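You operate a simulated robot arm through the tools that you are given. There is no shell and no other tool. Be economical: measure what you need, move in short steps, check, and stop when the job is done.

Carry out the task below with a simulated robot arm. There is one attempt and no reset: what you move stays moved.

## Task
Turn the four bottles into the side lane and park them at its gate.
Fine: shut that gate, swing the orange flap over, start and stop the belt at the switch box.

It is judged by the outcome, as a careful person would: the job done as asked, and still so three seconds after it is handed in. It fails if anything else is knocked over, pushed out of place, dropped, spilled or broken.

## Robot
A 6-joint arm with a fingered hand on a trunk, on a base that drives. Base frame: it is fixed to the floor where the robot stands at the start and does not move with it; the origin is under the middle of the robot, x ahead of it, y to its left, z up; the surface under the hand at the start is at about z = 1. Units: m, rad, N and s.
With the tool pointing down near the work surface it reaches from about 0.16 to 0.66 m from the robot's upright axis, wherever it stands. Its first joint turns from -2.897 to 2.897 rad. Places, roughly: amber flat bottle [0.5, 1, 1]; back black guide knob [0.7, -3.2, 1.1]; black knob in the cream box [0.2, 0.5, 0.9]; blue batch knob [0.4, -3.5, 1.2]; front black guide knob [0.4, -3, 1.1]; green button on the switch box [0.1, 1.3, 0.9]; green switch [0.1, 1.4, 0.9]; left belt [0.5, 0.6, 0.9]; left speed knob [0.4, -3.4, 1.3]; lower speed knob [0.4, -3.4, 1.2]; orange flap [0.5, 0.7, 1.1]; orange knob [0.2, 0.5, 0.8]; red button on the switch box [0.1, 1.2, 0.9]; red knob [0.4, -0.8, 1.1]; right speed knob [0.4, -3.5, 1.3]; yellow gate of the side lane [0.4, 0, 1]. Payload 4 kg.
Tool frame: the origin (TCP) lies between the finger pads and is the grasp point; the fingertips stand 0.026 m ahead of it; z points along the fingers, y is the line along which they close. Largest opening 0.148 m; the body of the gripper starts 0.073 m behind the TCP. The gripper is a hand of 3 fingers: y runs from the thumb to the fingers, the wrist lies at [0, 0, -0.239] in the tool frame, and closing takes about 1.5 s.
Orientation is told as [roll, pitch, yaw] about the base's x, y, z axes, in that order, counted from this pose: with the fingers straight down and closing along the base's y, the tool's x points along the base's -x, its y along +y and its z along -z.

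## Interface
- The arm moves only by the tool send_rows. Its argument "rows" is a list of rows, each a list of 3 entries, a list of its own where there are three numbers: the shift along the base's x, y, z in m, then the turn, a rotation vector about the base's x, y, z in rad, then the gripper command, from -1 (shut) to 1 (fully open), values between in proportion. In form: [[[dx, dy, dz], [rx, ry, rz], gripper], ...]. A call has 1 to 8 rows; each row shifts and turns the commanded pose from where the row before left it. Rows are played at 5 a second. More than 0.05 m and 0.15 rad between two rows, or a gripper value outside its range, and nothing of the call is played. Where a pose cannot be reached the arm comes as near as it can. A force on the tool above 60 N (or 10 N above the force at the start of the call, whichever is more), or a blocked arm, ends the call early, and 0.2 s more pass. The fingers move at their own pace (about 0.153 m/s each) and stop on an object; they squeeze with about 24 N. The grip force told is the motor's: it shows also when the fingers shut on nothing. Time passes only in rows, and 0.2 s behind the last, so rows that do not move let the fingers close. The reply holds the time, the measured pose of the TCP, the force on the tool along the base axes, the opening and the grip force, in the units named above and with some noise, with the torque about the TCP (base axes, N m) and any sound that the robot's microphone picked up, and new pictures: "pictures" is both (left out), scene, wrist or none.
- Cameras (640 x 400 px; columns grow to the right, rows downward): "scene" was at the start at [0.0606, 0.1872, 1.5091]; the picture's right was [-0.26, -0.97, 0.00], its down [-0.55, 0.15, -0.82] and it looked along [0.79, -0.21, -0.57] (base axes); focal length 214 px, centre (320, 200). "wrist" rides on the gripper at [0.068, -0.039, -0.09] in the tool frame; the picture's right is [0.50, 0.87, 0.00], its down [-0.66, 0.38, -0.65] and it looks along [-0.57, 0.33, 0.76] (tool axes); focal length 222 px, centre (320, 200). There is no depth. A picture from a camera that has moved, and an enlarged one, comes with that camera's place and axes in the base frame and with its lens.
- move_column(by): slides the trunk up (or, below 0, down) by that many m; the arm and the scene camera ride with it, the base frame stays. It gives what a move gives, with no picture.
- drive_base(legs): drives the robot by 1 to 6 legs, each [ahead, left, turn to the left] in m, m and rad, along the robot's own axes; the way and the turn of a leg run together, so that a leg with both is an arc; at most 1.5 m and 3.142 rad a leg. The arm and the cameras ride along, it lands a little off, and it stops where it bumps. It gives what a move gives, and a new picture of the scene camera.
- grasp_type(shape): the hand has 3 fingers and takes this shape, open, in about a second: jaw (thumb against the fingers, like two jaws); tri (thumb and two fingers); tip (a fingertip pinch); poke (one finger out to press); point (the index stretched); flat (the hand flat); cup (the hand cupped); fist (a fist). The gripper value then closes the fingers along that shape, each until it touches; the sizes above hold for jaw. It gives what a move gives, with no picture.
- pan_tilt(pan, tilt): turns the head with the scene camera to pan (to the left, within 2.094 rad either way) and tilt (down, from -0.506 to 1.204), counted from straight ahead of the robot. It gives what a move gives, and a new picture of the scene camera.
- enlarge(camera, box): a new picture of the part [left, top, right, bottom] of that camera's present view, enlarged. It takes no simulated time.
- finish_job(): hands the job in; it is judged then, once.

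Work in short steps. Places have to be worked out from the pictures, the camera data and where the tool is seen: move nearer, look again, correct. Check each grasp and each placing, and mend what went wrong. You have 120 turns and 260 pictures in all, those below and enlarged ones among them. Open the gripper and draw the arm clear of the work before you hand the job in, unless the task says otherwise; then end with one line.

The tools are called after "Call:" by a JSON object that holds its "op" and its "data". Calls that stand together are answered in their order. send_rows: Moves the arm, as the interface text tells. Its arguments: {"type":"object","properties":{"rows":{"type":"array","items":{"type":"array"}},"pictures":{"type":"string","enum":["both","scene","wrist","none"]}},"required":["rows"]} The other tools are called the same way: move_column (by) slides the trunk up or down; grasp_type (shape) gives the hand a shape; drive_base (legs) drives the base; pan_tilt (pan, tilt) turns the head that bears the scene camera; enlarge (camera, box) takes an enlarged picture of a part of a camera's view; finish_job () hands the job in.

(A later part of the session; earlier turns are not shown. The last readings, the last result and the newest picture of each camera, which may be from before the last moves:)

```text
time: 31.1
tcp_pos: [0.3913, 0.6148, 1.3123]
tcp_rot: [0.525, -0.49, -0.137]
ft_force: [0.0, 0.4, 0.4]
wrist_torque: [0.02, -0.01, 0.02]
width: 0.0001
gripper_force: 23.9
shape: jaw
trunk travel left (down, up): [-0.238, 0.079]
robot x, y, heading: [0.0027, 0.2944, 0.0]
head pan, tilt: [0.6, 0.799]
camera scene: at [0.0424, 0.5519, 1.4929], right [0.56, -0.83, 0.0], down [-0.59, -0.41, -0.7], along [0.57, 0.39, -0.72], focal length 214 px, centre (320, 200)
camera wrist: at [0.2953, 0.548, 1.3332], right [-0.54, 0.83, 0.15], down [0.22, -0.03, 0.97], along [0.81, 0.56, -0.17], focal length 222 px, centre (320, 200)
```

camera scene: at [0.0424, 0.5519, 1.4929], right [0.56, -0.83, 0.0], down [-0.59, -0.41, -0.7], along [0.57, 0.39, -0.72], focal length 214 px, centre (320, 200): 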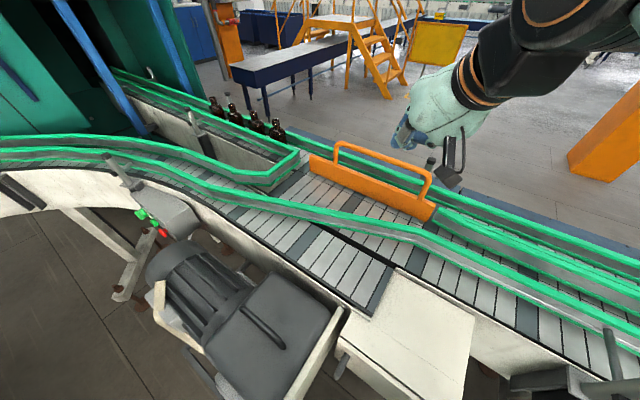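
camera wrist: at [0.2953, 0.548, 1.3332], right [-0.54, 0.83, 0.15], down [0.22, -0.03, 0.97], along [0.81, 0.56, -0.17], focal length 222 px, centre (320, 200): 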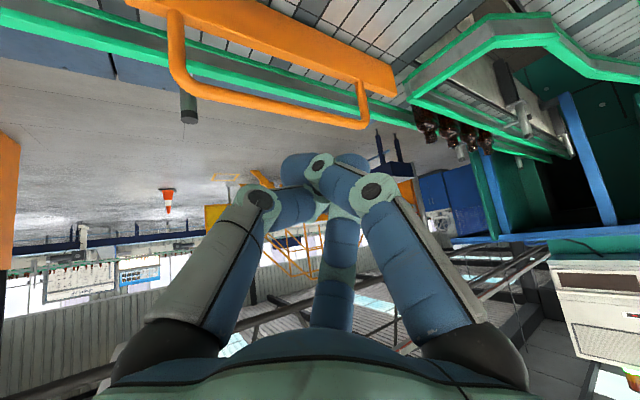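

Now lower to in front of the handle at (0.44, 0.74, 1.13).

Call:
{"op": "send_rows", "data": {"rows": [[[0.005, 0.03, -0.03], [0, 0, 0], -1], [[0.01, 0.03, -0.03], [0, 0, 0], -1], [[0.01, 0.03, -0.03], [0, 0, 0], -1], [[0.01, 0.03, -0.03], [0, 0, 0], -1], [[0.01, 0.005, -0.035], [0, 0, 0], -1], [[0.005, 0, -0.027], [0, 0, 0], -1], [[0, 0, 0], [0, 0, 0], -1]], "pictures": "wrist"}}

Call:
{"op": "enlarge", "data": {"camera": "scene", "box": [250, 90, 490, 240]}}

```text
time: 32.7
tcp_pos: [0.4396, 0.736, 1.1264]
tcp_rot: [0.526, -0.49, -0.138]
ft_force: [0.4, -0.6, -0.7]
wrist_torque: [0.0, 0.0, 0.01]
width: 0.0
gripper_force: 24.0
shape: jaw
trunk travel left (down, up): [-0.238, 0.079]
robot x, y, heading: [0.0015, 0.2947, 0.003]
head pan, tilt: [0.6, 0.799]
camera wrist: at [0.3428, 0.6703, 1.1481], right [-0.54, 0.83, 0.15], down [0.22, -0.03, 0.97], along [0.81, 0.56, -0.17], focal length 222 px, centre (320, 200)
```

wrist: 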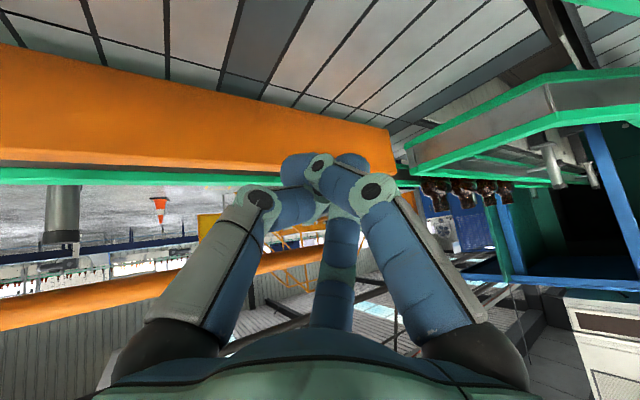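

```text
2.67 times, centred on (370, 165) of scene
camera zoom: at [0.0414, 0.5505, 1.4931], right [0.57, -0.82, 0.0], down [-0.59, -0.41, -0.7], along [0.58, 0.39, -0.72], focal length 572 px, centre (187, 293)
```

zoom: 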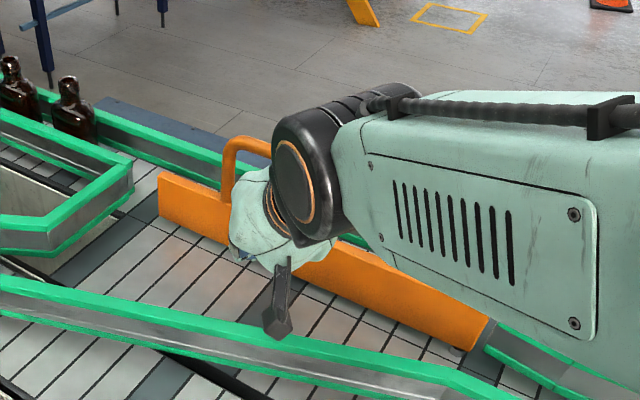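

The hand is in front of the handle with the fingertips below the bar. I push +x in small steps.

Call:
{"op": "send_rows", "data": {"rows": [[[0.02, 0, 0], [0, 0, 0], -1], [[0.02, 0, 0], [0, 0, 0], -1], [[0.02, 0, 0], [0, 0, 0], -1], [[0.015, 0, 0], [0, 0, 0], -1], [[0.015, 0, 0], [0, 0, 0], -1], [[0, 0, 0], [0, 0, 0], -1]], "pictures": "wrist"}}

Call:
{"op": "enlarge", "data": {"camera": "scene", "box": [250, 90, 490, 240]}}

```text
time: 34.1
tcp_pos: [0.5305, 0.735, 1.1266]
tcp_rot: [0.524, -0.49, -0.137]
ft_force: [0.0, 0.2, -0.2]
wrist_torque: [0.0, 0.01, 0.0]
width: 0.0003
gripper_force: 24.2
shape: jaw
trunk travel left (down, up): [-0.238, 0.079]
robot x, y, heading: [-0.0004, 0.2973, -0.003]
head pan, tilt: [0.6, 0.799]
camera wrist: at [0.4336, 0.6691, 1.1482], right [-0.54, 0.83, 0.15], down [0.22, -0.03, 0.97], along [0.81, 0.56, -0.17], focal length 222 px, centre (320, 200)
```

wrist: 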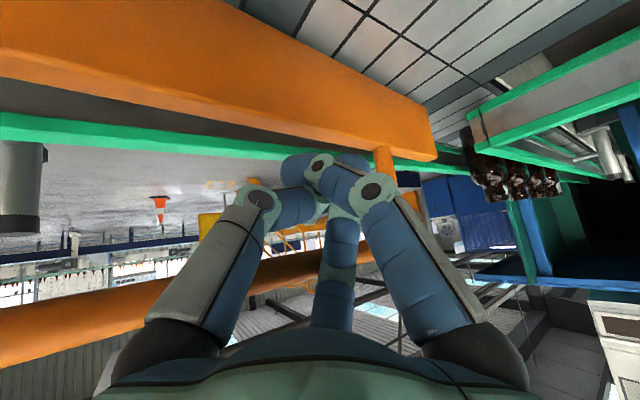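

```text
2.67 times, centred on (370, 165) of scene
camera zoom: at [0.0412, 0.5506, 1.4931], right [0.56, -0.83, 0.0], down [-0.59, -0.41, -0.7], along [0.58, 0.39, -0.72], focal length 572 px, centre (187, 293)
```

zoom: 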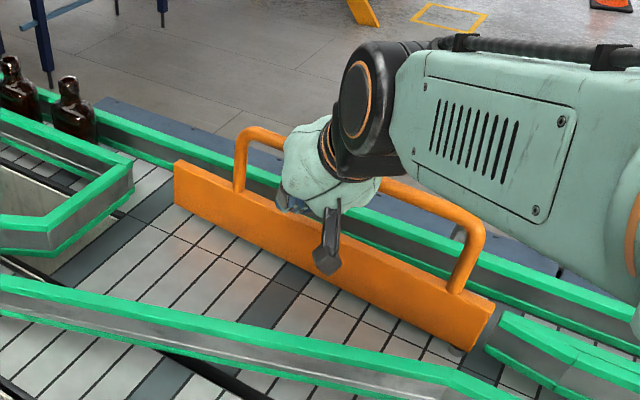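

The flap is swinging with almost no force. I keep pushing until it meets the back rail.

Call:
{"op": "send_rows", "data": {"rows": [[[0.015, 0, 0], [0, 0, 0], -1], [[0.015, 0, 0], [0, 0, 0], -1], [[0.015, 0, 0], [0, 0, 0], -1], [[0.015, 0, 0], [0, 0, 0], -1], [[0, 0, 0], [0, 0, 0], -1]], "pictures": "wrist"}}

Call:
{"op": "enlarge", "data": {"camera": "scene", "box": [250, 90, 490, 240]}}

```text
time: 35.0
tcp_pos: [0.5598, 0.7425, 1.1313]
tcp_rot: [0.522, -0.484, -0.123]
ft_force: [-37.3, -1.4, 11.5]
wrist_torque: [0.08, -1.14, -0.03]
width: 0.0
gripper_force: 23.8
shape: jaw
trunk travel left (down, up): [-0.238, 0.079]
robot x, y, heading: [0.0014, 0.295, 0.004]
head pan, tilt: [0.6, 0.799]
stopped in row 4: the force on the tool passed its limit at 66 N (the readings are from after the stop); the commanded pose is now the measured one
camera wrist: at [0.4646, 0.6746, 1.1529], right [-0.55, 0.82, 0.15], down [0.23, -0.03, 0.97], along [0.8, 0.57, -0.17], focal length 222 px, centre (320, 200)
```

wrist: 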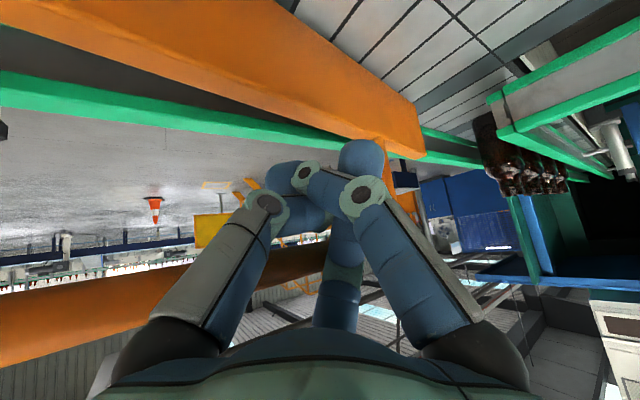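

```text
2.67 times, centred on (370, 165) of scene
camera zoom: at [0.0319, 0.5484, 1.4939], right [0.57, -0.82, 0.0], down [-0.59, -0.41, -0.7], along [0.58, 0.4, -0.71], focal length 572 px, centre (187, 293)
```

zoom: 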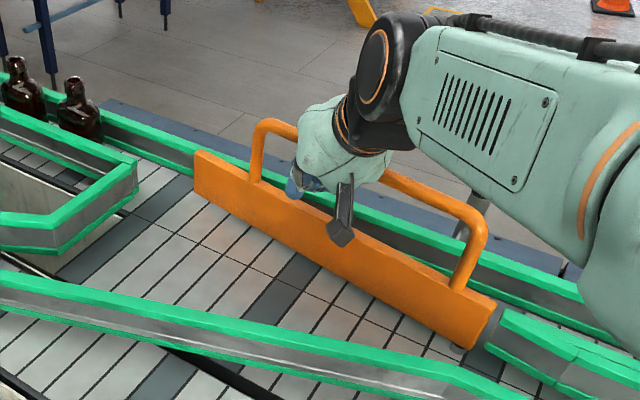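

The flap tip is at the back rail and resisted 60+ N. I withdraw straight back and up, then check it.

Call:
{"op": "send_rows", "data": {"rows": [[[-0.02, 0, 0], [0, 0, 0], -1], [[-0.03, 0, 0], [0, 0, 0], -1], [[-0.03, 0, 0], [0, 0, 0], -1], [[-0.02, -0.02, 0.03], [0, 0, 0], -1], [[-0.02, -0.02, 0.035], [0, 0, 0], -1], [[-0.02, -0.02, 0.035], [0, 0, 0], -1], [[-0.02, -0.02, 0.035], [0, 0, 0], -1], [[0, -0.04, 0.02], [0, 0, 0], -1]], "pictures": "wrist"}}

Call:
{"op": "enlarge", "data": {"camera": "scene", "box": [250, 90, 490, 240]}}

```text
time: 36.8
tcp_pos: [0.4072, 0.6185, 1.2802]
tcp_rot: [0.521, -0.483, -0.126]
ft_force: [0.8, 0.1, -0.5]
wrist_torque: [0.04, 0.02, 0.02]
width: 0.0
gripper_force: 23.6
shape: jaw
trunk travel left (down, up): [-0.238, 0.079]
robot x, y, heading: [0.0001, 0.2962, 0.001]
head pan, tilt: [0.6, 0.799]
camera wrist: at [0.3121, 0.5516, 1.3031], right [-0.54, 0.83, 0.15], down [0.23, -0.03, 0.97], along [0.81, 0.56, -0.18], focal length 222 px, centre (320, 200)
```

wrist: 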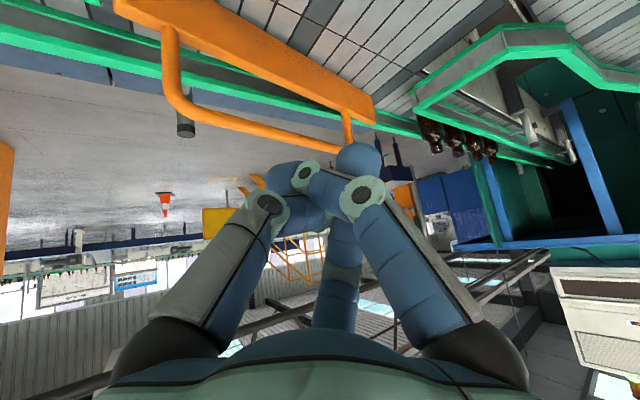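

```text
2.67 times, centred on (370, 165) of scene
camera zoom: at [0.0397, 0.5494, 1.4933], right [0.57, -0.82, 0.0], down [-0.59, -0.41, -0.7], along [0.57, 0.4, -0.72], focal length 572 px, centre (187, 293)
```

zoom: 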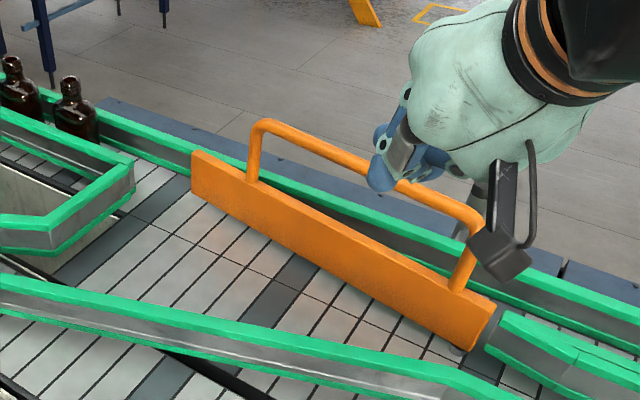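

The flap is over against the back rail and stays. Next: the switch box at (0.1, 1.3). I look left/back for the driving corridor.

Call:
{"op": "pan_tilt", "data": {"pan": 2.09, "tilt": 0.9}}

Call:
{"op": "pan_tilt", "data": {"pan": 1.5, "tilt": 1.2}}

```text
time: 38.4
tcp_pos: [0.408, 0.6209, 1.2807]
tcp_rot: [0.52, -0.483, -0.125]
ft_force: [0.4, 0.1, -0.1]
wrist_torque: [-0.01, 0.02, 0.0]
width: 0.0
gripper_force: 24.0
shape: jaw
trunk travel left (down, up): [-0.238, 0.079]
robot x, y, heading: [0.0004, 0.2966, 0.0]
head pan, tilt: [2.089, 0.901]
camera scene: at [-0.0639, 0.5705, 1.4852], right [0.87, 0.5, 0.0], down [0.39, -0.68, -0.62], along [-0.31, 0.54, -0.78], focal length 214 px, centre (320, 200)
```

scene: 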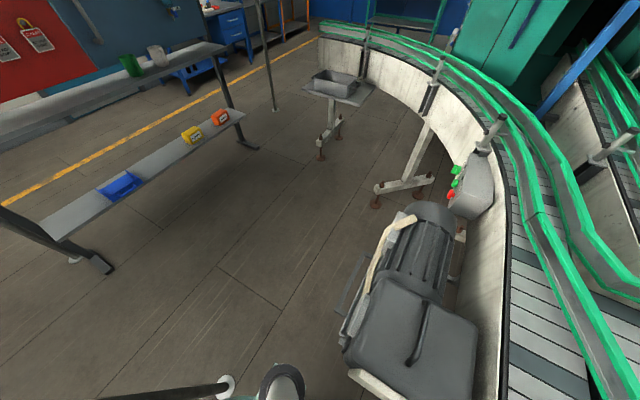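

```text
time: 39.4
tcp_pos: [0.4083, 0.6217, 1.2806]
tcp_rot: [0.52, -0.483, -0.125]
ft_force: [-0.9, -0.4, -0.7]
wrist_torque: [-0.01, 0.02, 0.01]
width: 0.0
gripper_force: 23.9
shape: jaw
trunk travel left (down, up): [-0.238, 0.079]
robot x, y, heading: [-0.0009, 0.2931, -0.001]
head pan, tilt: [1.499, 1.201]
camera scene: at [-0.0226, 0.5607, 1.4654], right [1.0, -0.07, 0.0], down [-0.06, -0.93, -0.36], along [0.02, 0.36, -0.93], focal length 214 px, centre (320, 200)
```

scene: 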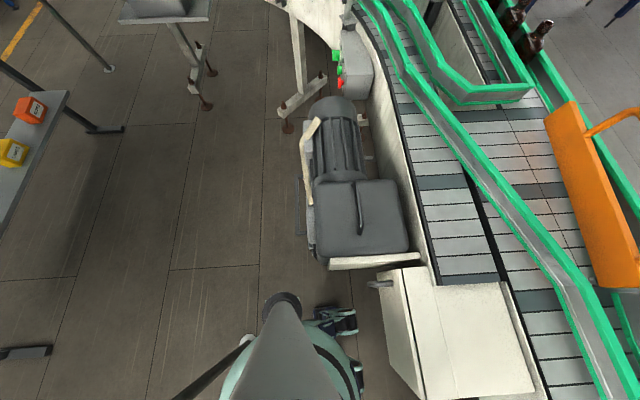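

I enlarge to see how near the robot's base is to that pole.

Call:
{"op": "enlarge", "data": {"camera": "scene", "box": [160, 240, 416, 400]}}

Call:
{"op": "pan_tilt", "data": {"pan": 2.09, "tilt": 1.2}}

```text
2.50 times, centred on (288, 320) of scene
camera zoom: at [-0.0226, 0.5607, 1.4654], right [1.0, -0.07, 0.0], down [-0.06, -0.93, -0.36], along [0.02, 0.36, -0.93], focal length 536 px, centre (400, -100)
```

zoom: 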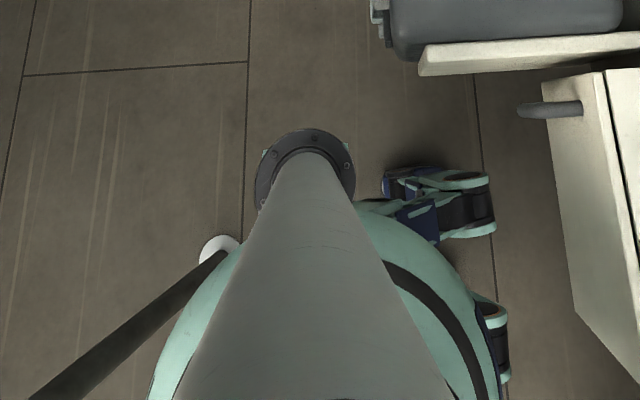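

```text
time: 40.4
tcp_pos: [0.4092, 0.6211, 1.2812]
tcp_rot: [0.52, -0.482, -0.129]
ft_force: [-0.2, -0.7, 0.4]
wrist_torque: [-0.02, 0.01, -0.01]
width: 0.0
gripper_force: 23.9
shape: jaw
trunk travel left (down, up): [-0.238, 0.079]
robot x, y, heading: [-0.0001, 0.2931, -0.003]
head pan, tilt: [2.089, 1.201]
camera scene: at [-0.0542, 0.5535, 1.4654], right [0.87, 0.5, 0.0], down [0.46, -0.81, -0.36], along [-0.18, 0.31, -0.93], focal length 214 px, centre (320, 200)
```

scene: 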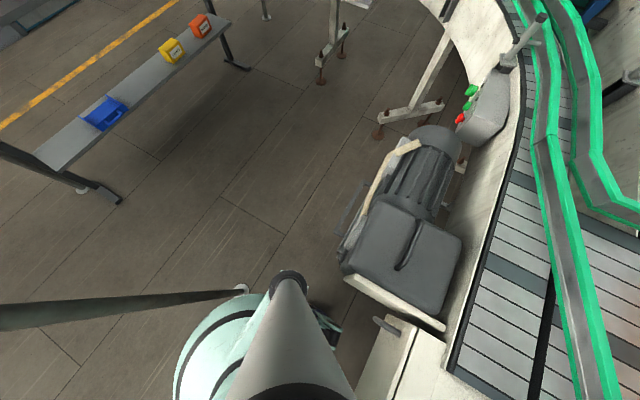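

The base seems ~0.2 m in half-width; the pole is ~0.45 m behind-left, passable. First I draw the arm in and restore the upright tool.

Call:
{"op": "send_rows", "data": {"rows": [[[-0.02, -0.04, 0.01], [-0.08, 0.085, 0], -1], [[-0.02, -0.04, 0.01], [-0.08, 0.085, 0], -1], [[-0.02, -0.04, 0], [-0.08, 0.085, 0], -1], [[-0.02, -0.04, 0], [-0.08, 0.085, 0], -1], [[-0.02, -0.04, 0], [-0.08, 0.085, 0], -1], [[-0.02, -0.04, 0], [-0.08, 0.085, 0], -1], [[-0.02, -0.04, 0], [0, 0, 0], -1]], "pictures": "none"}}

Call:
{"op": "drive_base", "data": {"legs": [[-0.22, 0.18, 0], [-0.18, 0.22, 0]]}}

```text
time: 42.0
tcp_pos: [0.2658, 0.3379, 1.303]
tcp_rot: [0.001, 0.009, 0.005]
ft_force: [-0.1, -0.2, 0.8]
wrist_torque: [0.0, -0.05, 0.02]
width: 0.0001
gripper_force: 24.5
shape: jaw
trunk travel left (down, up): [-0.238, 0.079]
robot x, y, heading: [-0.004, 0.2934, 0.005]
head pan, tilt: [2.089, 1.201]
```

```text
time: 46.3
tcp_pos: [-0.1355, 0.7368, 1.3028]
tcp_rot: [0.0, 0.01, 0.002]
ft_force: [0.6, 0.1, -0.5]
wrist_torque: [-0.01, -0.02, -0.03]
width: 0.0
gripper_force: 23.8
shape: jaw
trunk travel left (down, up): [-0.238, 0.079]
robot x, y, heading: [-0.406, 0.6897, 0.004]
head pan, tilt: [2.089, 1.201]
camera scene: at [-0.4577, 0.951, 1.4653], right [0.87, 0.5, 0.0], down [0.46, -0.81, -0.36], along [-0.18, 0.31, -0.93], focal length 214 px, centre (320, 200)
```

scene: 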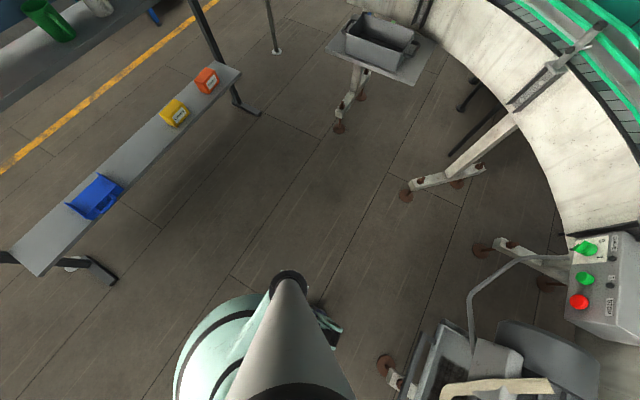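

Passed cleanly; the switch box is visible with a green switch, green and red buttons. I drive left 0.45 m and look at the box.

Call:
{"op": "drive_base", "data": {"legs": [[0, 0.45, 0]]}}

Call:
{"op": "pan_tilt", "data": {"pan": 0.0, "tilt": 0.8}}

```text
time: 50.7
tcp_pos: [-0.137, 1.1816, 1.3026]
tcp_rot: [0.0, 0.01, 0.002]
ft_force: [-0.2, -0.7, -0.3]
wrist_torque: [-0.01, 0.02, 0.02]
width: 0.0
gripper_force: 24.2
shape: jaw
trunk travel left (down, up): [-0.238, 0.079]
robot x, y, heading: [-0.4018, 1.1354, 0.004]
head pan, tilt: [2.089, 1.201]
camera scene: at [-0.4583, 1.395, 1.4653], right [0.87, 0.5, 0.0], down [0.46, -0.81, -0.36], along [-0.18, 0.31, -0.93], focal length 214 px, centre (320, 200)
```

scene: 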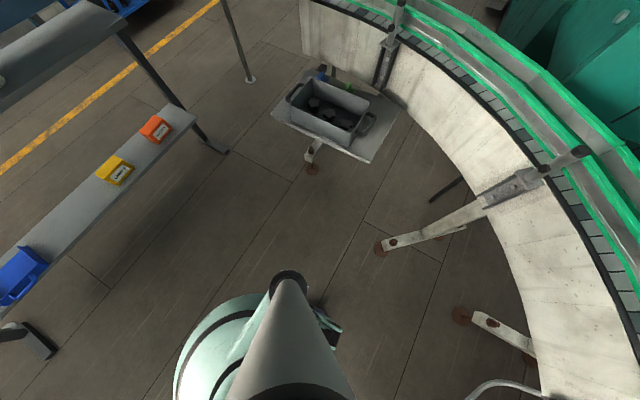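

```text
time: 52.7
tcp_pos: [-0.1356, 1.1805, 1.3039]
tcp_rot: [-0.001, 0.008, 0.003]
ft_force: [0.0, 1.1, -0.3]
wrist_torque: [0.0, -0.01, -0.01]
width: 0.0002
gripper_force: 24.5
shape: jaw
trunk travel left (down, up): [-0.238, 0.079]
robot x, y, heading: [-0.4048, 1.1357, 0.002]
head pan, tilt: [0.0, 0.799]
camera scene: at [-0.3498, 1.3465, 1.4931], right [0.0, -1.0, 0.0], down [-0.72, 0.0, -0.7], along [0.7, 0.0, -0.72], focal length 214 px, centre (320, 200)
```

scene: 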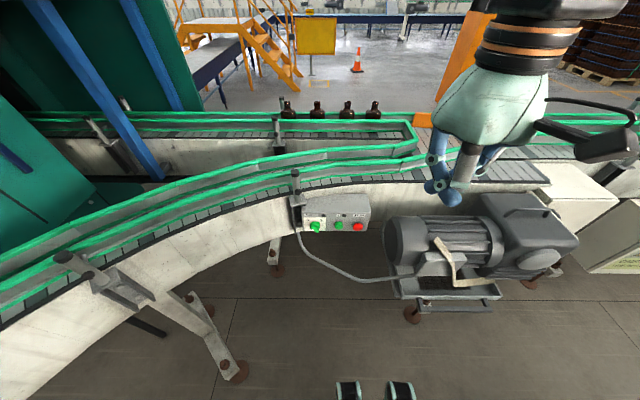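

Call:
{"op": "enlarge", "data": {"camera": "scene", "box": [270, 170, 398, 250]}}

Call:
{"op": "enlarge", "data": {"camera": "scene", "box": [250, 70, 450, 195]}}

```text
5.00 times, centred on (334, 210) of scene
camera zoom: at [-0.3498, 1.3465, 1.4931], right [0.0, -1.0, 0.0], down [-0.72, 0.0, -0.7], along [0.7, 0.0, -0.72], focal length 1072 px, centre (250, 150)
```

zoom: 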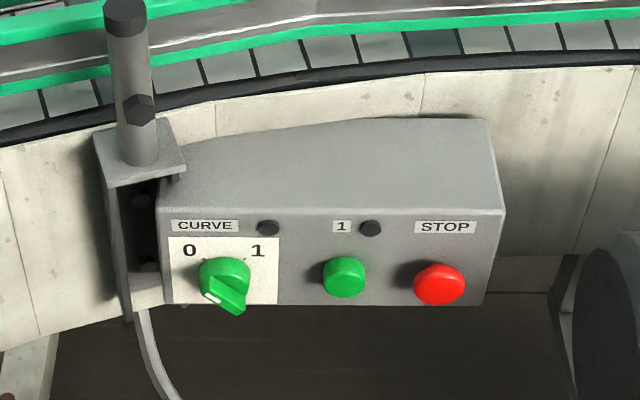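

```text
3.20 times, centred on (350, 132) of scene
camera zoom: at [-0.3498, 1.3465, 1.4931], right [0.0, -1.0, 0.0], down [-0.72, 0.0, -0.7], along [0.7, 0.0, -0.72], focal length 686 px, centre (224, 416)
```

zoom: 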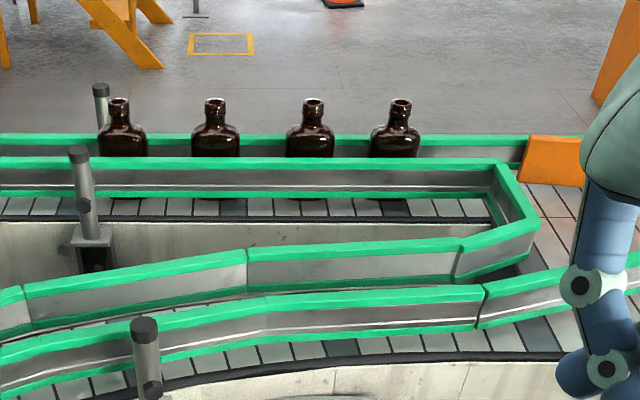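

Green button ≈(0.10, 1.281, 0.90), STOP ≈(0.095, 1.218, 0.905); they face -x. I set the poke shape and tilt the tool toward +x while moving to y≈1.28.

Call:
{"op": "grasp_type", "data": {"shape": "poke"}}

Call:
{"op": "send_rows", "data": {"rows": [[[0, 0.02, -0.02], [0, -0.14, 0], -1], [[0, 0.02, -0.02], [0, -0.14, 0], -1], [[0, 0.02, -0.02], [0, -0.14, 0], -1], [[0, 0.02, -0.02], [0, -0.14, 0], -1], [[0, 0.02, -0.02], [0, -0.14, 0], -1], [[0, 0, -0.02], [0, -0.14, 0], -1], [[0, 0, -0.02], [0, -0.14, 0], -1]]}}

```text
time: 53.6
tcp_pos: [-0.137, 1.1806, 1.3032]
tcp_rot: [0.001, 0.009, 0.001]
ft_force: [0.1, 0.5, -0.5]
wrist_torque: [0.01, 0.01, 0.0]
width: 0.0
gripper_force: 0.1
shape: poke
trunk travel left (down, up): [-0.238, 0.079]
robot x, y, heading: [-0.4052, 1.1381, -0.0]
head pan, tilt: [0.0, 0.799]
```

```text
time: 55.2
tcp_pos: [-0.1355, 1.2824, 1.165]
tcp_rot: [-0.005, -0.97, 0.008]
ft_force: [-0.2, 1.0, 1.0]
wrist_torque: [-0.01, 0.0, 0.01]
width: 0.0003
gripper_force: 24.2
shape: jaw
trunk travel left (down, up): [-0.238, 0.079]
robot x, y, heading: [-0.406, 1.1363, 0.004]
head pan, tilt: [0.0, 0.799]
camera scene: at [-0.3494, 1.347, 1.493], right [0.0, -1.0, 0.0], down [-0.72, 0.0, -0.7], along [0.7, 0.0, -0.72], focal length 214 px, centre (320, 200)
camera wrist: at [-0.2466, 1.2435, 1.1608], right [-0.29, 0.86, -0.41], down [-0.17, 0.38, 0.91], along [0.94, 0.33, 0.04], focal length 222 px, centre (320, 200)
```

scene: 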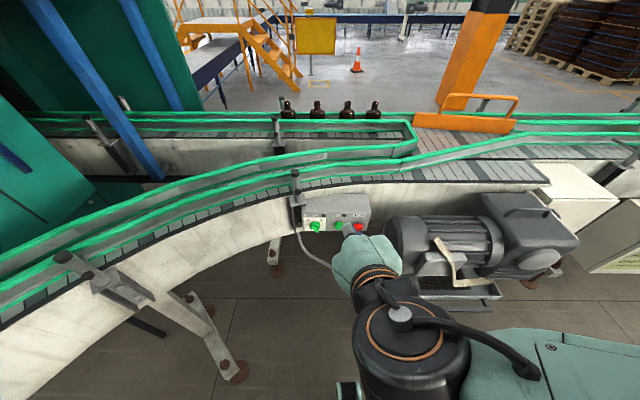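
wrist: 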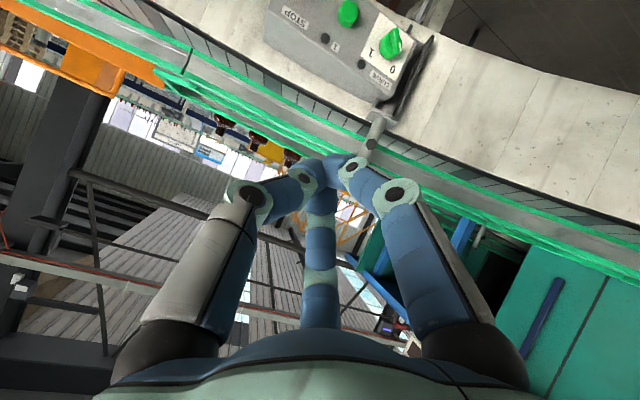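

The hand went back to shut jaw. I set poke again and hold it with gripper value 1 to see its shape.

Call:
{"op": "grasp_type", "data": {"shape": "poke"}}

Call:
{"op": "send_rows", "data": {"rows": [[[0, 0, 0], [0, 0, 0], 1], [[0, 0, 0], [0, 0, 0], 1]]}}

```text
time: 56.1
tcp_pos: [-0.1361, 1.2814, 1.166]
tcp_rot: [-0.005, -0.969, 0.001]
ft_force: [0.5, -0.3, 0.1]
wrist_torque: [0.0, 0.01, -0.03]
width: 0.0002
gripper_force: 0.0
shape: poke
trunk travel left (down, up): [-0.238, 0.079]
robot x, y, heading: [-0.4081, 1.137, 0.0]
head pan, tilt: [0.0, 0.799]
```

```text
time: 56.7
tcp_pos: [-0.1345, 1.282, 1.1646]
tcp_rot: [-0.003, -0.969, 0.002]
ft_force: [-0.1, 0.4, 0.7]
wrist_torque: [-0.02, -0.01, -0.03]
width: 0.0
gripper_force: 0.1
shape: poke
trunk travel left (down, up): [-0.238, 0.079]
robot x, y, heading: [-0.4073, 1.1326, 0.003]
head pan, tilt: [0.0, 0.799]
camera scene: at [-0.3498, 1.3464, 1.4931], right [0.0, -1.0, 0.0], down [-0.72, 0.0, -0.7], along [0.7, 0.0, -0.72], focal length 214 px, centre (320, 200)
camera wrist: at [-0.2467, 1.2429, 1.1615], right [-0.28, 0.87, -0.41], down [-0.17, 0.38, 0.91], along [0.94, 0.33, 0.04], focal length 222 px, centre (320, 200)
```

scene: 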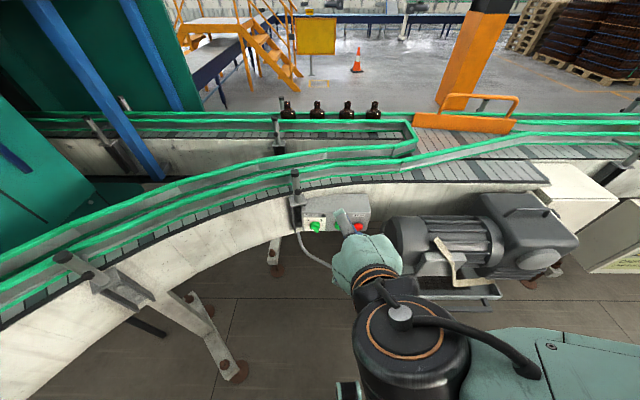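
wrist: 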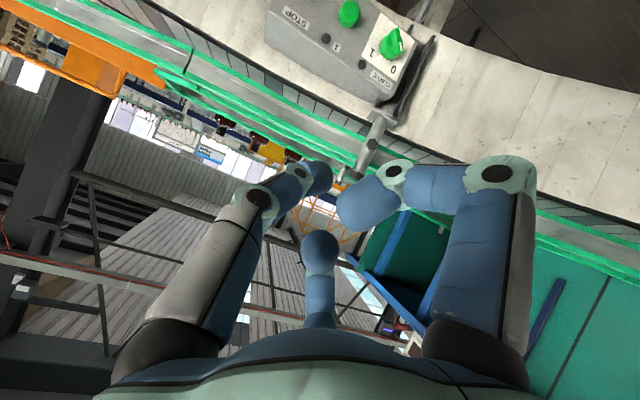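

I enlarge to identify the poking fingertip.

Call:
{"op": "enlarge", "data": {"camera": "scene", "box": [286, 180, 414, 260]}}

Call:
{"op": "enlarge", "data": {"camera": "wrist", "box": [200, 120, 520, 320]}}

```text
5.00 times, centred on (350, 220) of scene
camera zoom: at [-0.3498, 1.3464, 1.4931], right [0.0, -1.0, 0.0], down [-0.72, 0.0, -0.7], along [0.7, 0.0, -0.72], focal length 1072 px, centre (170, 100)
```

zoom: 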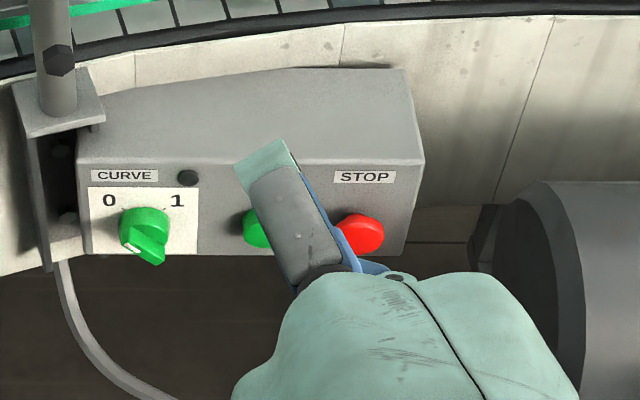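

```text
2.00 times, centred on (360, 220) of wrist
camera zoom: at [-0.2467, 1.2429, 1.1615], right [-0.28, 0.87, -0.41], down [-0.17, 0.38, 0.91], along [0.94, 0.33, 0.04], focal length 444 px, centre (240, 160)
```

zoom: 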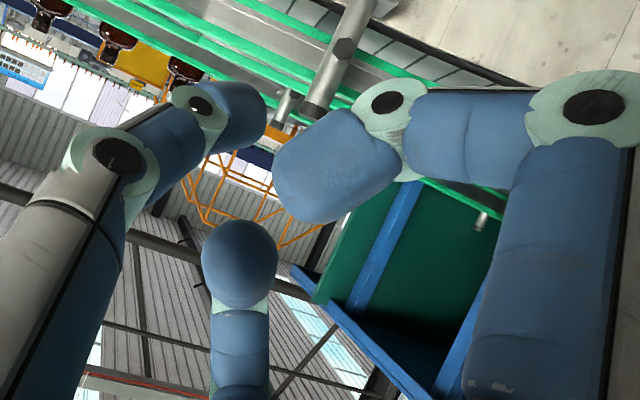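

The poke geometry is unclear, so I use the shut-jaw fingertip cluster (narrow enough, known TCP). I lower to in front of the green button.

Call:
{"op": "grasp_type", "data": {"shape": "jaw"}}

Call:
{"op": "send_rows", "data": {"rows": [[[0.01, 0, -0.045], [0, 0, 0], -1], [[0.01, 0, -0.045], [0, 0, 0], -1], [[0.01, 0, -0.045], [0, 0, 0], -1], [[0.01, 0, -0.045], [0, 0, 0], -1], [[0.01, 0, -0.045], [0, 0, 0], -1], [[0.015, 0, -0.022], [0, 0, 0], -1], [[0.015, 0, 0], [0, 0, 0], -1], [[0, 0, 0], [0, 0, 0], -1]]}}

Call:
{"op": "enlarge", "data": {"camera": "scene", "box": [286, 180, 414, 260]}}

```text
time: 57.6
tcp_pos: [-0.1344, 1.2818, 1.165]
tcp_rot: [-0.003, -0.967, 0.003]
ft_force: [-0.8, 0.4, 0.1]
wrist_torque: [-0.04, -0.02, 0.0]
width: 0.1478
gripper_force: 0.0
shape: jaw
trunk travel left (down, up): [-0.238, 0.079]
robot x, y, heading: [-0.4062, 1.1388, -0.001]
head pan, tilt: [0.0, 0.799]
```

```text
time: 59.4
tcp_pos: [-0.0108, 1.3311, 0.959]
tcp_rot: [-0.003, -0.971, 0.005]
ft_force: [0.0, -0.3, -0.8]
wrist_torque: [0.03, -0.02, -0.01]
width: 0.0001
gripper_force: 24.3
shape: jaw
out of reach, approached as far as the arm can: row 1, 2, 3, 4
trunk travel left (down, up): [-0.238, 0.079]
robot x, y, heading: [-0.405, 1.1389, 0.002]
head pan, tilt: [0.0, 0.799]
camera scene: at [-0.3499, 1.3465, 1.4931], right [0.0, -1.0, 0.0], down [-0.72, 0.0, -0.7], along [0.7, 0.0, -0.72], focal length 214 px, centre (320, 200)
camera wrist: at [-0.1237, 1.2923, 0.9552], right [-0.28, 0.87, -0.41], down [-0.17, 0.38, 0.91], along [0.94, 0.33, 0.04], focal length 222 px, centre (320, 200)
```

scene: 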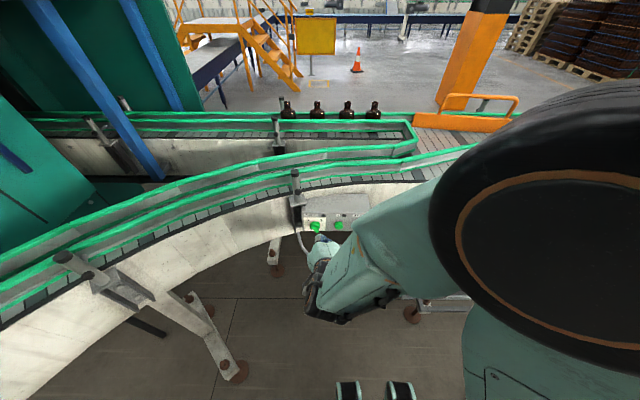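
wrist: 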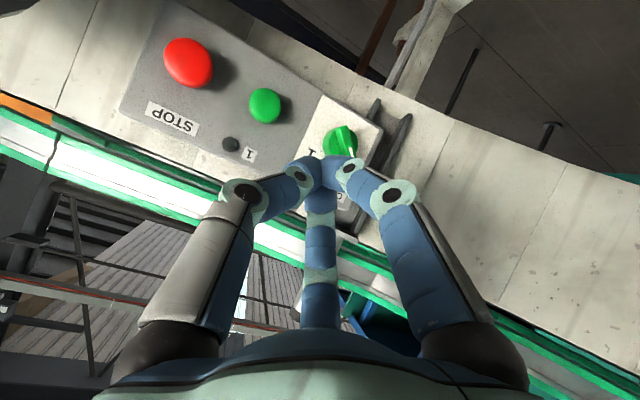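

```text
5.00 times, centred on (350, 220) of scene
camera zoom: at [-0.3499, 1.3465, 1.4931], right [0.0, -1.0, 0.0], down [-0.72, 0.0, -0.7], along [0.7, 0.0, -0.72], focal length 1072 px, centre (170, 100)
```

zoom: 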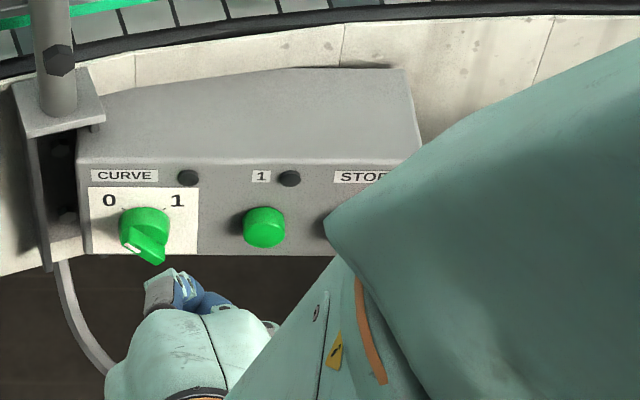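

The arm is cramped here (target out of reach, drifted in y). I drive back 0.15 m and lower the trunk so the pose becomes comfortable.

Call:
{"op": "drive_base", "data": {"legs": [[-0.15, 0.05, 0]]}}

Call:
{"op": "send_rows", "data": {"rows": [[[0, 0, 0.03], [0, 0, 0], -1], [[0, 0, 0.04], [0, 0, 0], -1], [[0, 0, 0.04], [0, 0, 0], -1]], "pictures": "none"}}

Call:
{"op": "move_column", "data": {"by": -0.18}}

Call:
{"op": "pan_tilt", "data": {"pan": -0.3, "tilt": 0.5}}

```text
time: 60.8
tcp_pos: [-0.1596, 1.3814, 0.9596]
tcp_rot: [-0.003, -0.974, 0.002]
ft_force: [-0.4, 0.2, 0.3]
wrist_torque: [-0.02, 0.0, -0.03]
width: 0.0
gripper_force: 23.8
shape: jaw
trunk travel left (down, up): [-0.238, 0.079]
robot x, y, heading: [-0.5545, 1.1847, 0.002]
head pan, tilt: [0.0, 0.799]
camera scene: at [-0.4981, 1.3964, 1.4931], right [0.0, -1.0, 0.0], down [-0.72, 0.0, -0.7], along [0.7, 0.0, -0.72], focal length 214 px, centre (320, 200)
```

scene: 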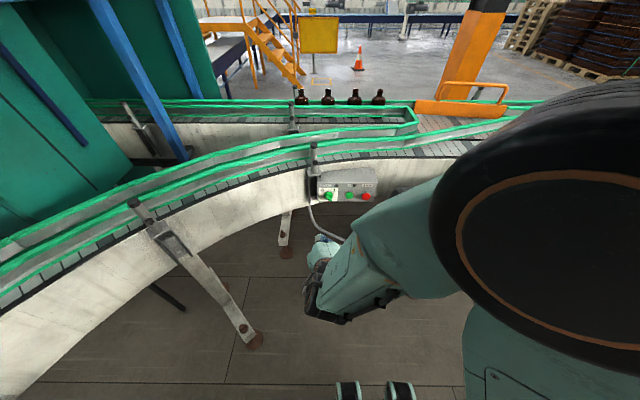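

```text
time: 61.6
tcp_pos: [-0.1606, 1.3808, 1.0674]
tcp_rot: [-0.002, -0.971, 0.004]
ft_force: [0.4, 0.0, 0.0]
wrist_torque: [-0.02, -0.01, 0.0]
width: 0.0
gripper_force: 24.4
shape: jaw
trunk travel left (down, up): [-0.238, 0.079]
robot x, y, heading: [-0.5499, 1.1874, 0.001]
head pan, tilt: [0.0, 0.799]
```

```text
time: 63.6
tcp_pos: [-0.1586, 1.381, 0.8889]
tcp_rot: [0.0, -0.97, 0.003]
ft_force: [0.2, 0.2, 0.0]
wrist_torque: [0.02, -0.02, 0.0]
width: 0.0
gripper_force: 24.2
shape: jaw
trunk travel left (down, up): [-0.058, 0.259]
robot x, y, heading: [-0.5531, 1.185, 0.005]
head pan, tilt: [0.0, 0.799]
```

```text
time: 64.4
tcp_pos: [-0.1581, 1.381, 0.8882]
tcp_rot: [-0.003, -0.97, 0.003]
ft_force: [0.4, 0.3, -1.3]
wrist_torque: [0.04, 0.01, 0.01]
width: 0.0
gripper_force: 24.4
shape: jaw
trunk travel left (down, up): [-0.058, 0.259]
robot x, y, heading: [-0.5506, 1.1799, -0.001]
head pan, tilt: [-0.3, 0.499]
camera scene: at [-0.455, 1.3694, 1.3345], right [-0.29, -0.96, 0.0], down [-0.46, 0.14, -0.88], along [0.84, -0.26, -0.48], focal length 214 px, centre (320, 200)
```

scene: 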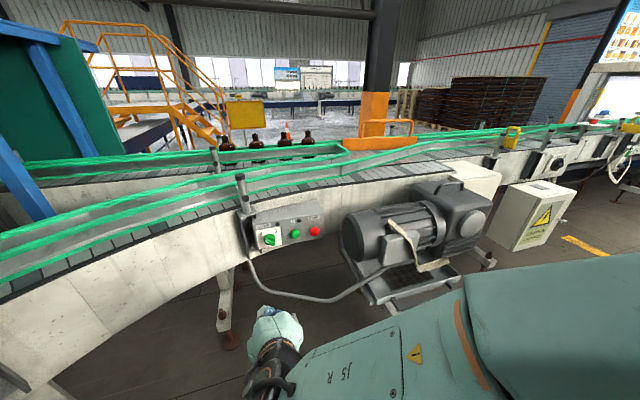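

Excellent view: bottles, flap, gate and box all visible. I move the fingertips in front of the green button.

Call:
{"op": "send_rows", "data": {"rows": [[[0.02, -0.033, 0.01], [0, 0, 0], -1], [[0.02, -0.033, 0.01], [0, 0, 0], -1], [[0.02, -0.034, 0.01], [0, 0, 0], -1], [[0.04, 0, 0], [0, 0, 0], -1], [[0.04, 0, 0], [0, 0, 0], -1], [[0.03, 0, 0], [0, 0, 0], -1], [[0, 0, 0], [0, 0, 0], -1]]}}

Call:
{"op": "enlarge", "data": {"camera": "scene", "box": [220, 180, 380, 280]}}

```text
time: 66.0
tcp_pos: [0.0104, 1.2827, 0.9175]
tcp_rot: [-0.002, -0.97, 0.004]
ft_force: [0.0, -0.1, 1.1]
wrist_torque: [-0.01, -0.03, 0.01]
width: 0.0
gripper_force: 24.2
shape: jaw
trunk travel left (down, up): [-0.058, 0.259]
robot x, y, heading: [-0.5527, 1.1851, 0.001]
head pan, tilt: [-0.3, 0.499]
camera scene: at [-0.4551, 1.3693, 1.3346], right [-0.29, -0.96, 0.0], down [-0.46, 0.14, -0.88], along [0.84, -0.26, -0.48], focal length 214 px, centre (320, 200)
camera wrist: at [-0.1011, 1.2428, 0.9149], right [-0.28, 0.87, -0.41], down [-0.17, 0.38, 0.91], along [0.94, 0.33, 0.04], focal length 222 px, centre (320, 200)
```

scene: 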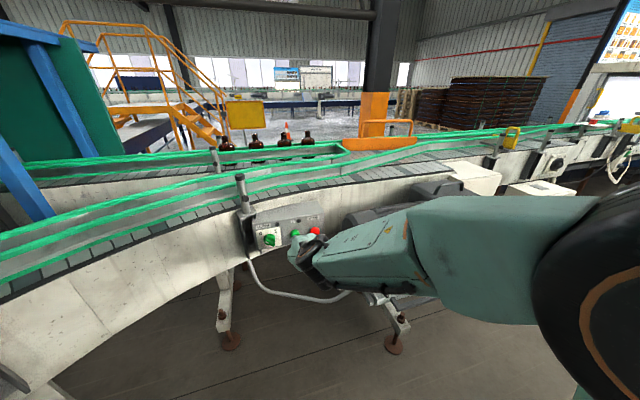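
wrist: 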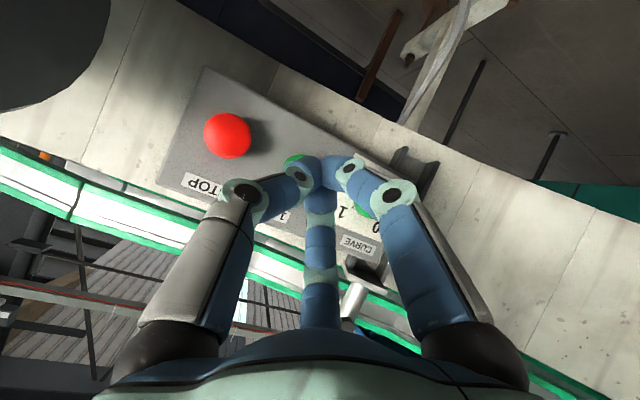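

```text
4.00 times, centred on (300, 230) of scene
camera zoom: at [-0.4551, 1.3693, 1.3346], right [-0.29, -0.96, 0.0], down [-0.46, 0.14, -0.88], along [0.84, -0.26, -0.48], focal length 858 px, centre (400, 80)
```

zoom: 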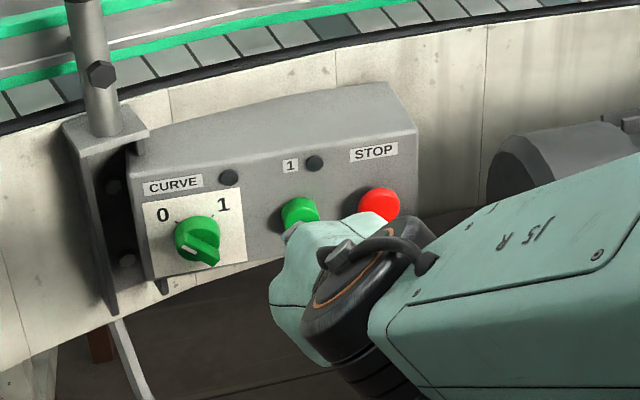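

Positions agree from both cameras. I press forward in small steps.

Call:
{"op": "send_rows", "data": {"rows": [[[0.025, 0, 0], [0, 0, 0], -1], [[0.02, 0, 0], [0, 0, 0], -1], [[0.01, 0, 0], [0, 0, 0], -1], [[0.01, 0, 0], [0, 0, 0], -1], [[0, 0, 0], [0, 0, 0], -1]], "pictures": "both"}}

```text
time: 67.2
tcp_pos: [0.0723, 1.2802, 0.9192]
tcp_rot: [-0.003, -0.972, 0.002]
ft_force: [-34.3, -1.5, 2.2]
wrist_torque: [-0.02, 0.32, -0.18]
width: 0.0
gripper_force: 24.0
shape: jaw
trunk travel left (down, up): [-0.058, 0.259]
robot x, y, heading: [-0.5521, 1.1832, 0.0]
head pan, tilt: [-0.3, 0.499]
heard: click
camera scene: at [-0.4598, 1.369, 1.335], right [-0.29, -0.96, 0.0], down [-0.45, 0.14, -0.88], along [0.84, -0.26, -0.48], focal length 214 px, centre (320, 200)
camera wrist: at [-0.0402, 1.2418, 0.9155], right [-0.28, 0.86, -0.41], down [-0.17, 0.38, 0.91], along [0.94, 0.33, 0.04], focal length 222 px, centre (320, 200)
```

scene: 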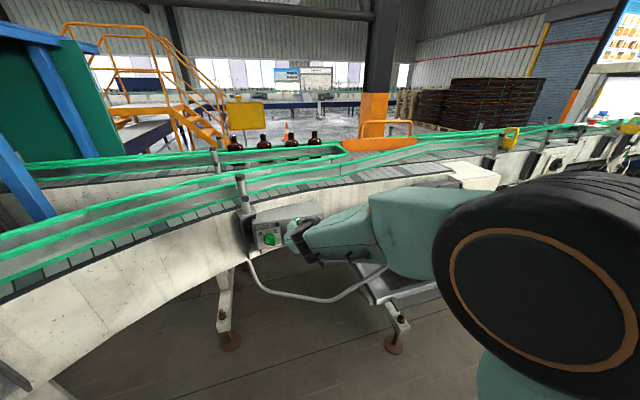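
wrist: 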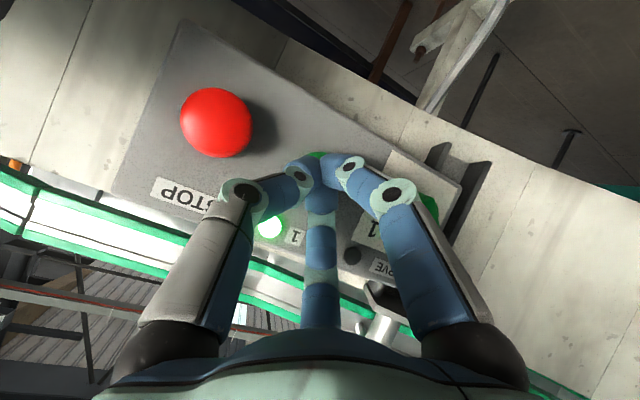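

Click heard, lamp lit and bottles are moving. I retreat and move to in front of STOP.

Call:
{"op": "send_rows", "data": {"rows": [[[-0.045, 0, 0], [0, 0, 0], -1], [[-0.02, -0.03, 0], [0, 0, 0], -1], [[0, -0.033, 0.003], [0, 0, 0], -1]], "pictures": "both"}}

Call:
{"op": "enlarge", "data": {"camera": "scene", "box": [200, 90, 560, 200]}}

```text
time: 68.0
tcp_pos: [0.0106, 1.2173, 0.9224]
tcp_rot: [-0.002, -0.97, 0.001]
ft_force: [0.5, 0.4, -0.1]
wrist_torque: [0.0, -0.01, -0.02]
width: 0.0
gripper_force: 24.5
shape: jaw
trunk travel left (down, up): [-0.058, 0.259]
robot x, y, heading: [-0.553, 1.1849, -0.001]
head pan, tilt: [-0.3, 0.499]
camera scene: at [-0.4551, 1.3691, 1.3346], right [-0.29, -0.96, 0.0], down [-0.46, 0.14, -0.88], along [0.84, -0.26, -0.48], focal length 214 px, centre (320, 200)
camera wrist: at [-0.1014, 1.1787, 0.9185], right [-0.28, 0.87, -0.41], down [-0.17, 0.38, 0.91], along [0.94, 0.33, 0.04], focal length 222 px, centre (320, 200)
```

scene: 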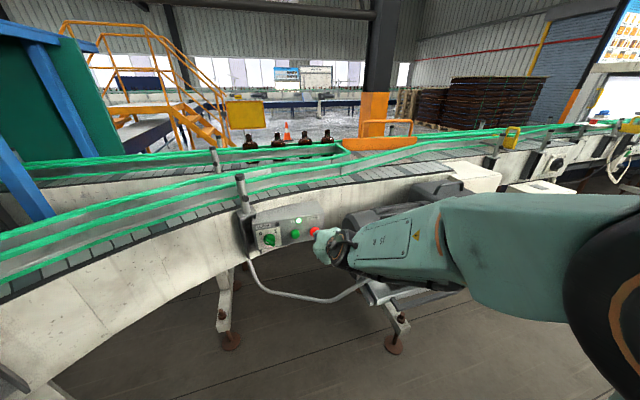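
wrist: 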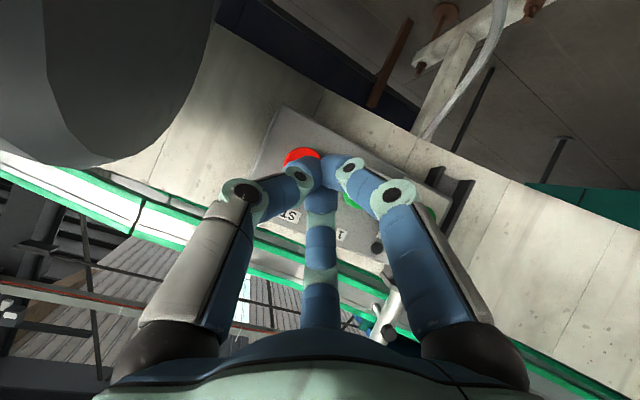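

```text
1.78 times, centred on (380, 145) of scene
camera zoom: at [-0.4551, 1.3691, 1.3346], right [-0.29, -0.96, 0.0], down [-0.46, 0.14, -0.88], along [0.84, -0.26, -0.48], focal length 381 px, centre (213, 298)
```

zoom: 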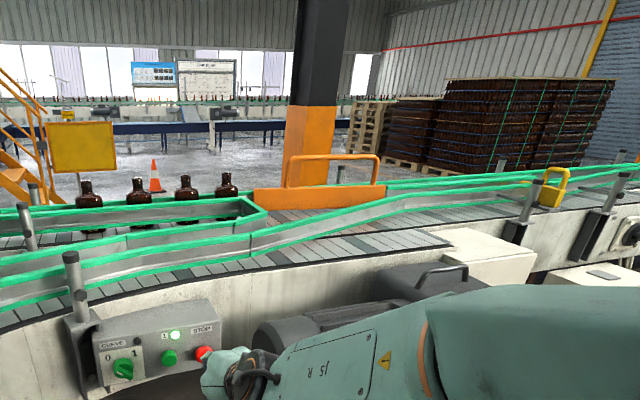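

Belt ≈0.1 m/s, bottles approach the flap. I wait and watch, hand ready at STOP.

Call:
{"op": "send_rows", "data": {"rows": [[[0, 0, 0], [0, 0, 0], -1], [[0, 0, 0], [0, 0, 0], -1], [[0, 0, 0], [0, 0, 0], -1], [[0, 0, 0], [0, 0, 0], -1], [[0, 0, 0], [0, 0, 0], -1], [[0, 0, 0], [0, 0, 0], -1]], "pictures": "none"}}

Call:
{"op": "enlarge", "data": {"camera": "scene", "box": [200, 90, 560, 200]}}

```text
time: 69.4
tcp_pos: [0.0111, 1.2182, 0.9225]
tcp_rot: [-0.001, -0.971, 0.003]
ft_force: [0.5, 0.0, -0.9]
wrist_torque: [-0.02, -0.01, -0.02]
width: 0.0
gripper_force: 24.1
shape: jaw
trunk travel left (down, up): [-0.058, 0.259]
robot x, y, heading: [-0.554, 1.1857, -0.0]
head pan, tilt: [-0.3, 0.499]
```

```text
1.78 times, centred on (380, 145) of scene
camera zoom: at [-0.455, 1.3693, 1.3346], right [-0.29, -0.96, 0.0], down [-0.46, 0.14, -0.88], along [0.84, -0.26, -0.48], focal length 381 px, centre (213, 298)
```

zoom: 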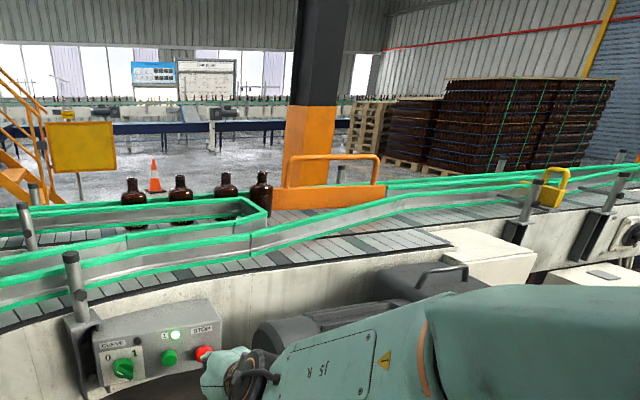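

The lead bottle meets the flap tip. I watch the diversion closely.

Call:
{"op": "send_rows", "data": {"rows": [[[0, 0, 0], [0, 0, 0], -1], [[0, 0, 0], [0, 0, 0], -1], [[0, 0, 0], [0, 0, 0], -1]], "pictures": "none"}}

Call:
{"op": "enlarge", "data": {"camera": "scene", "box": [280, 110, 440, 210]}}

```text
time: 70.2
tcp_pos: [0.0106, 1.2179, 0.9219]
tcp_rot: [-0.001, -0.969, 0.003]
ft_force: [-0.7, 0.3, -1.0]
wrist_torque: [-0.03, 0.01, 0.03]
width: 0.0
gripper_force: 24.3
shape: jaw
trunk travel left (down, up): [-0.058, 0.259]
robot x, y, heading: [-0.5535, 1.1828, 0.001]
head pan, tilt: [-0.3, 0.499]
```

```text
4.00 times, centred on (360, 160) of scene
camera zoom: at [-0.455, 1.3693, 1.3346], right [-0.29, -0.96, 0.0], down [-0.46, 0.14, -0.88], along [0.84, -0.26, -0.48], focal length 858 px, centre (160, 360)
```

zoom: 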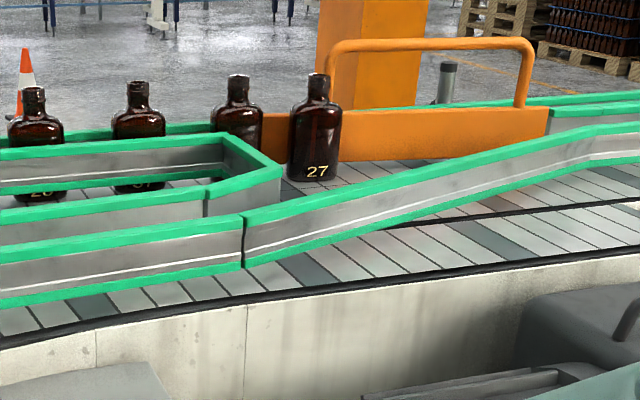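

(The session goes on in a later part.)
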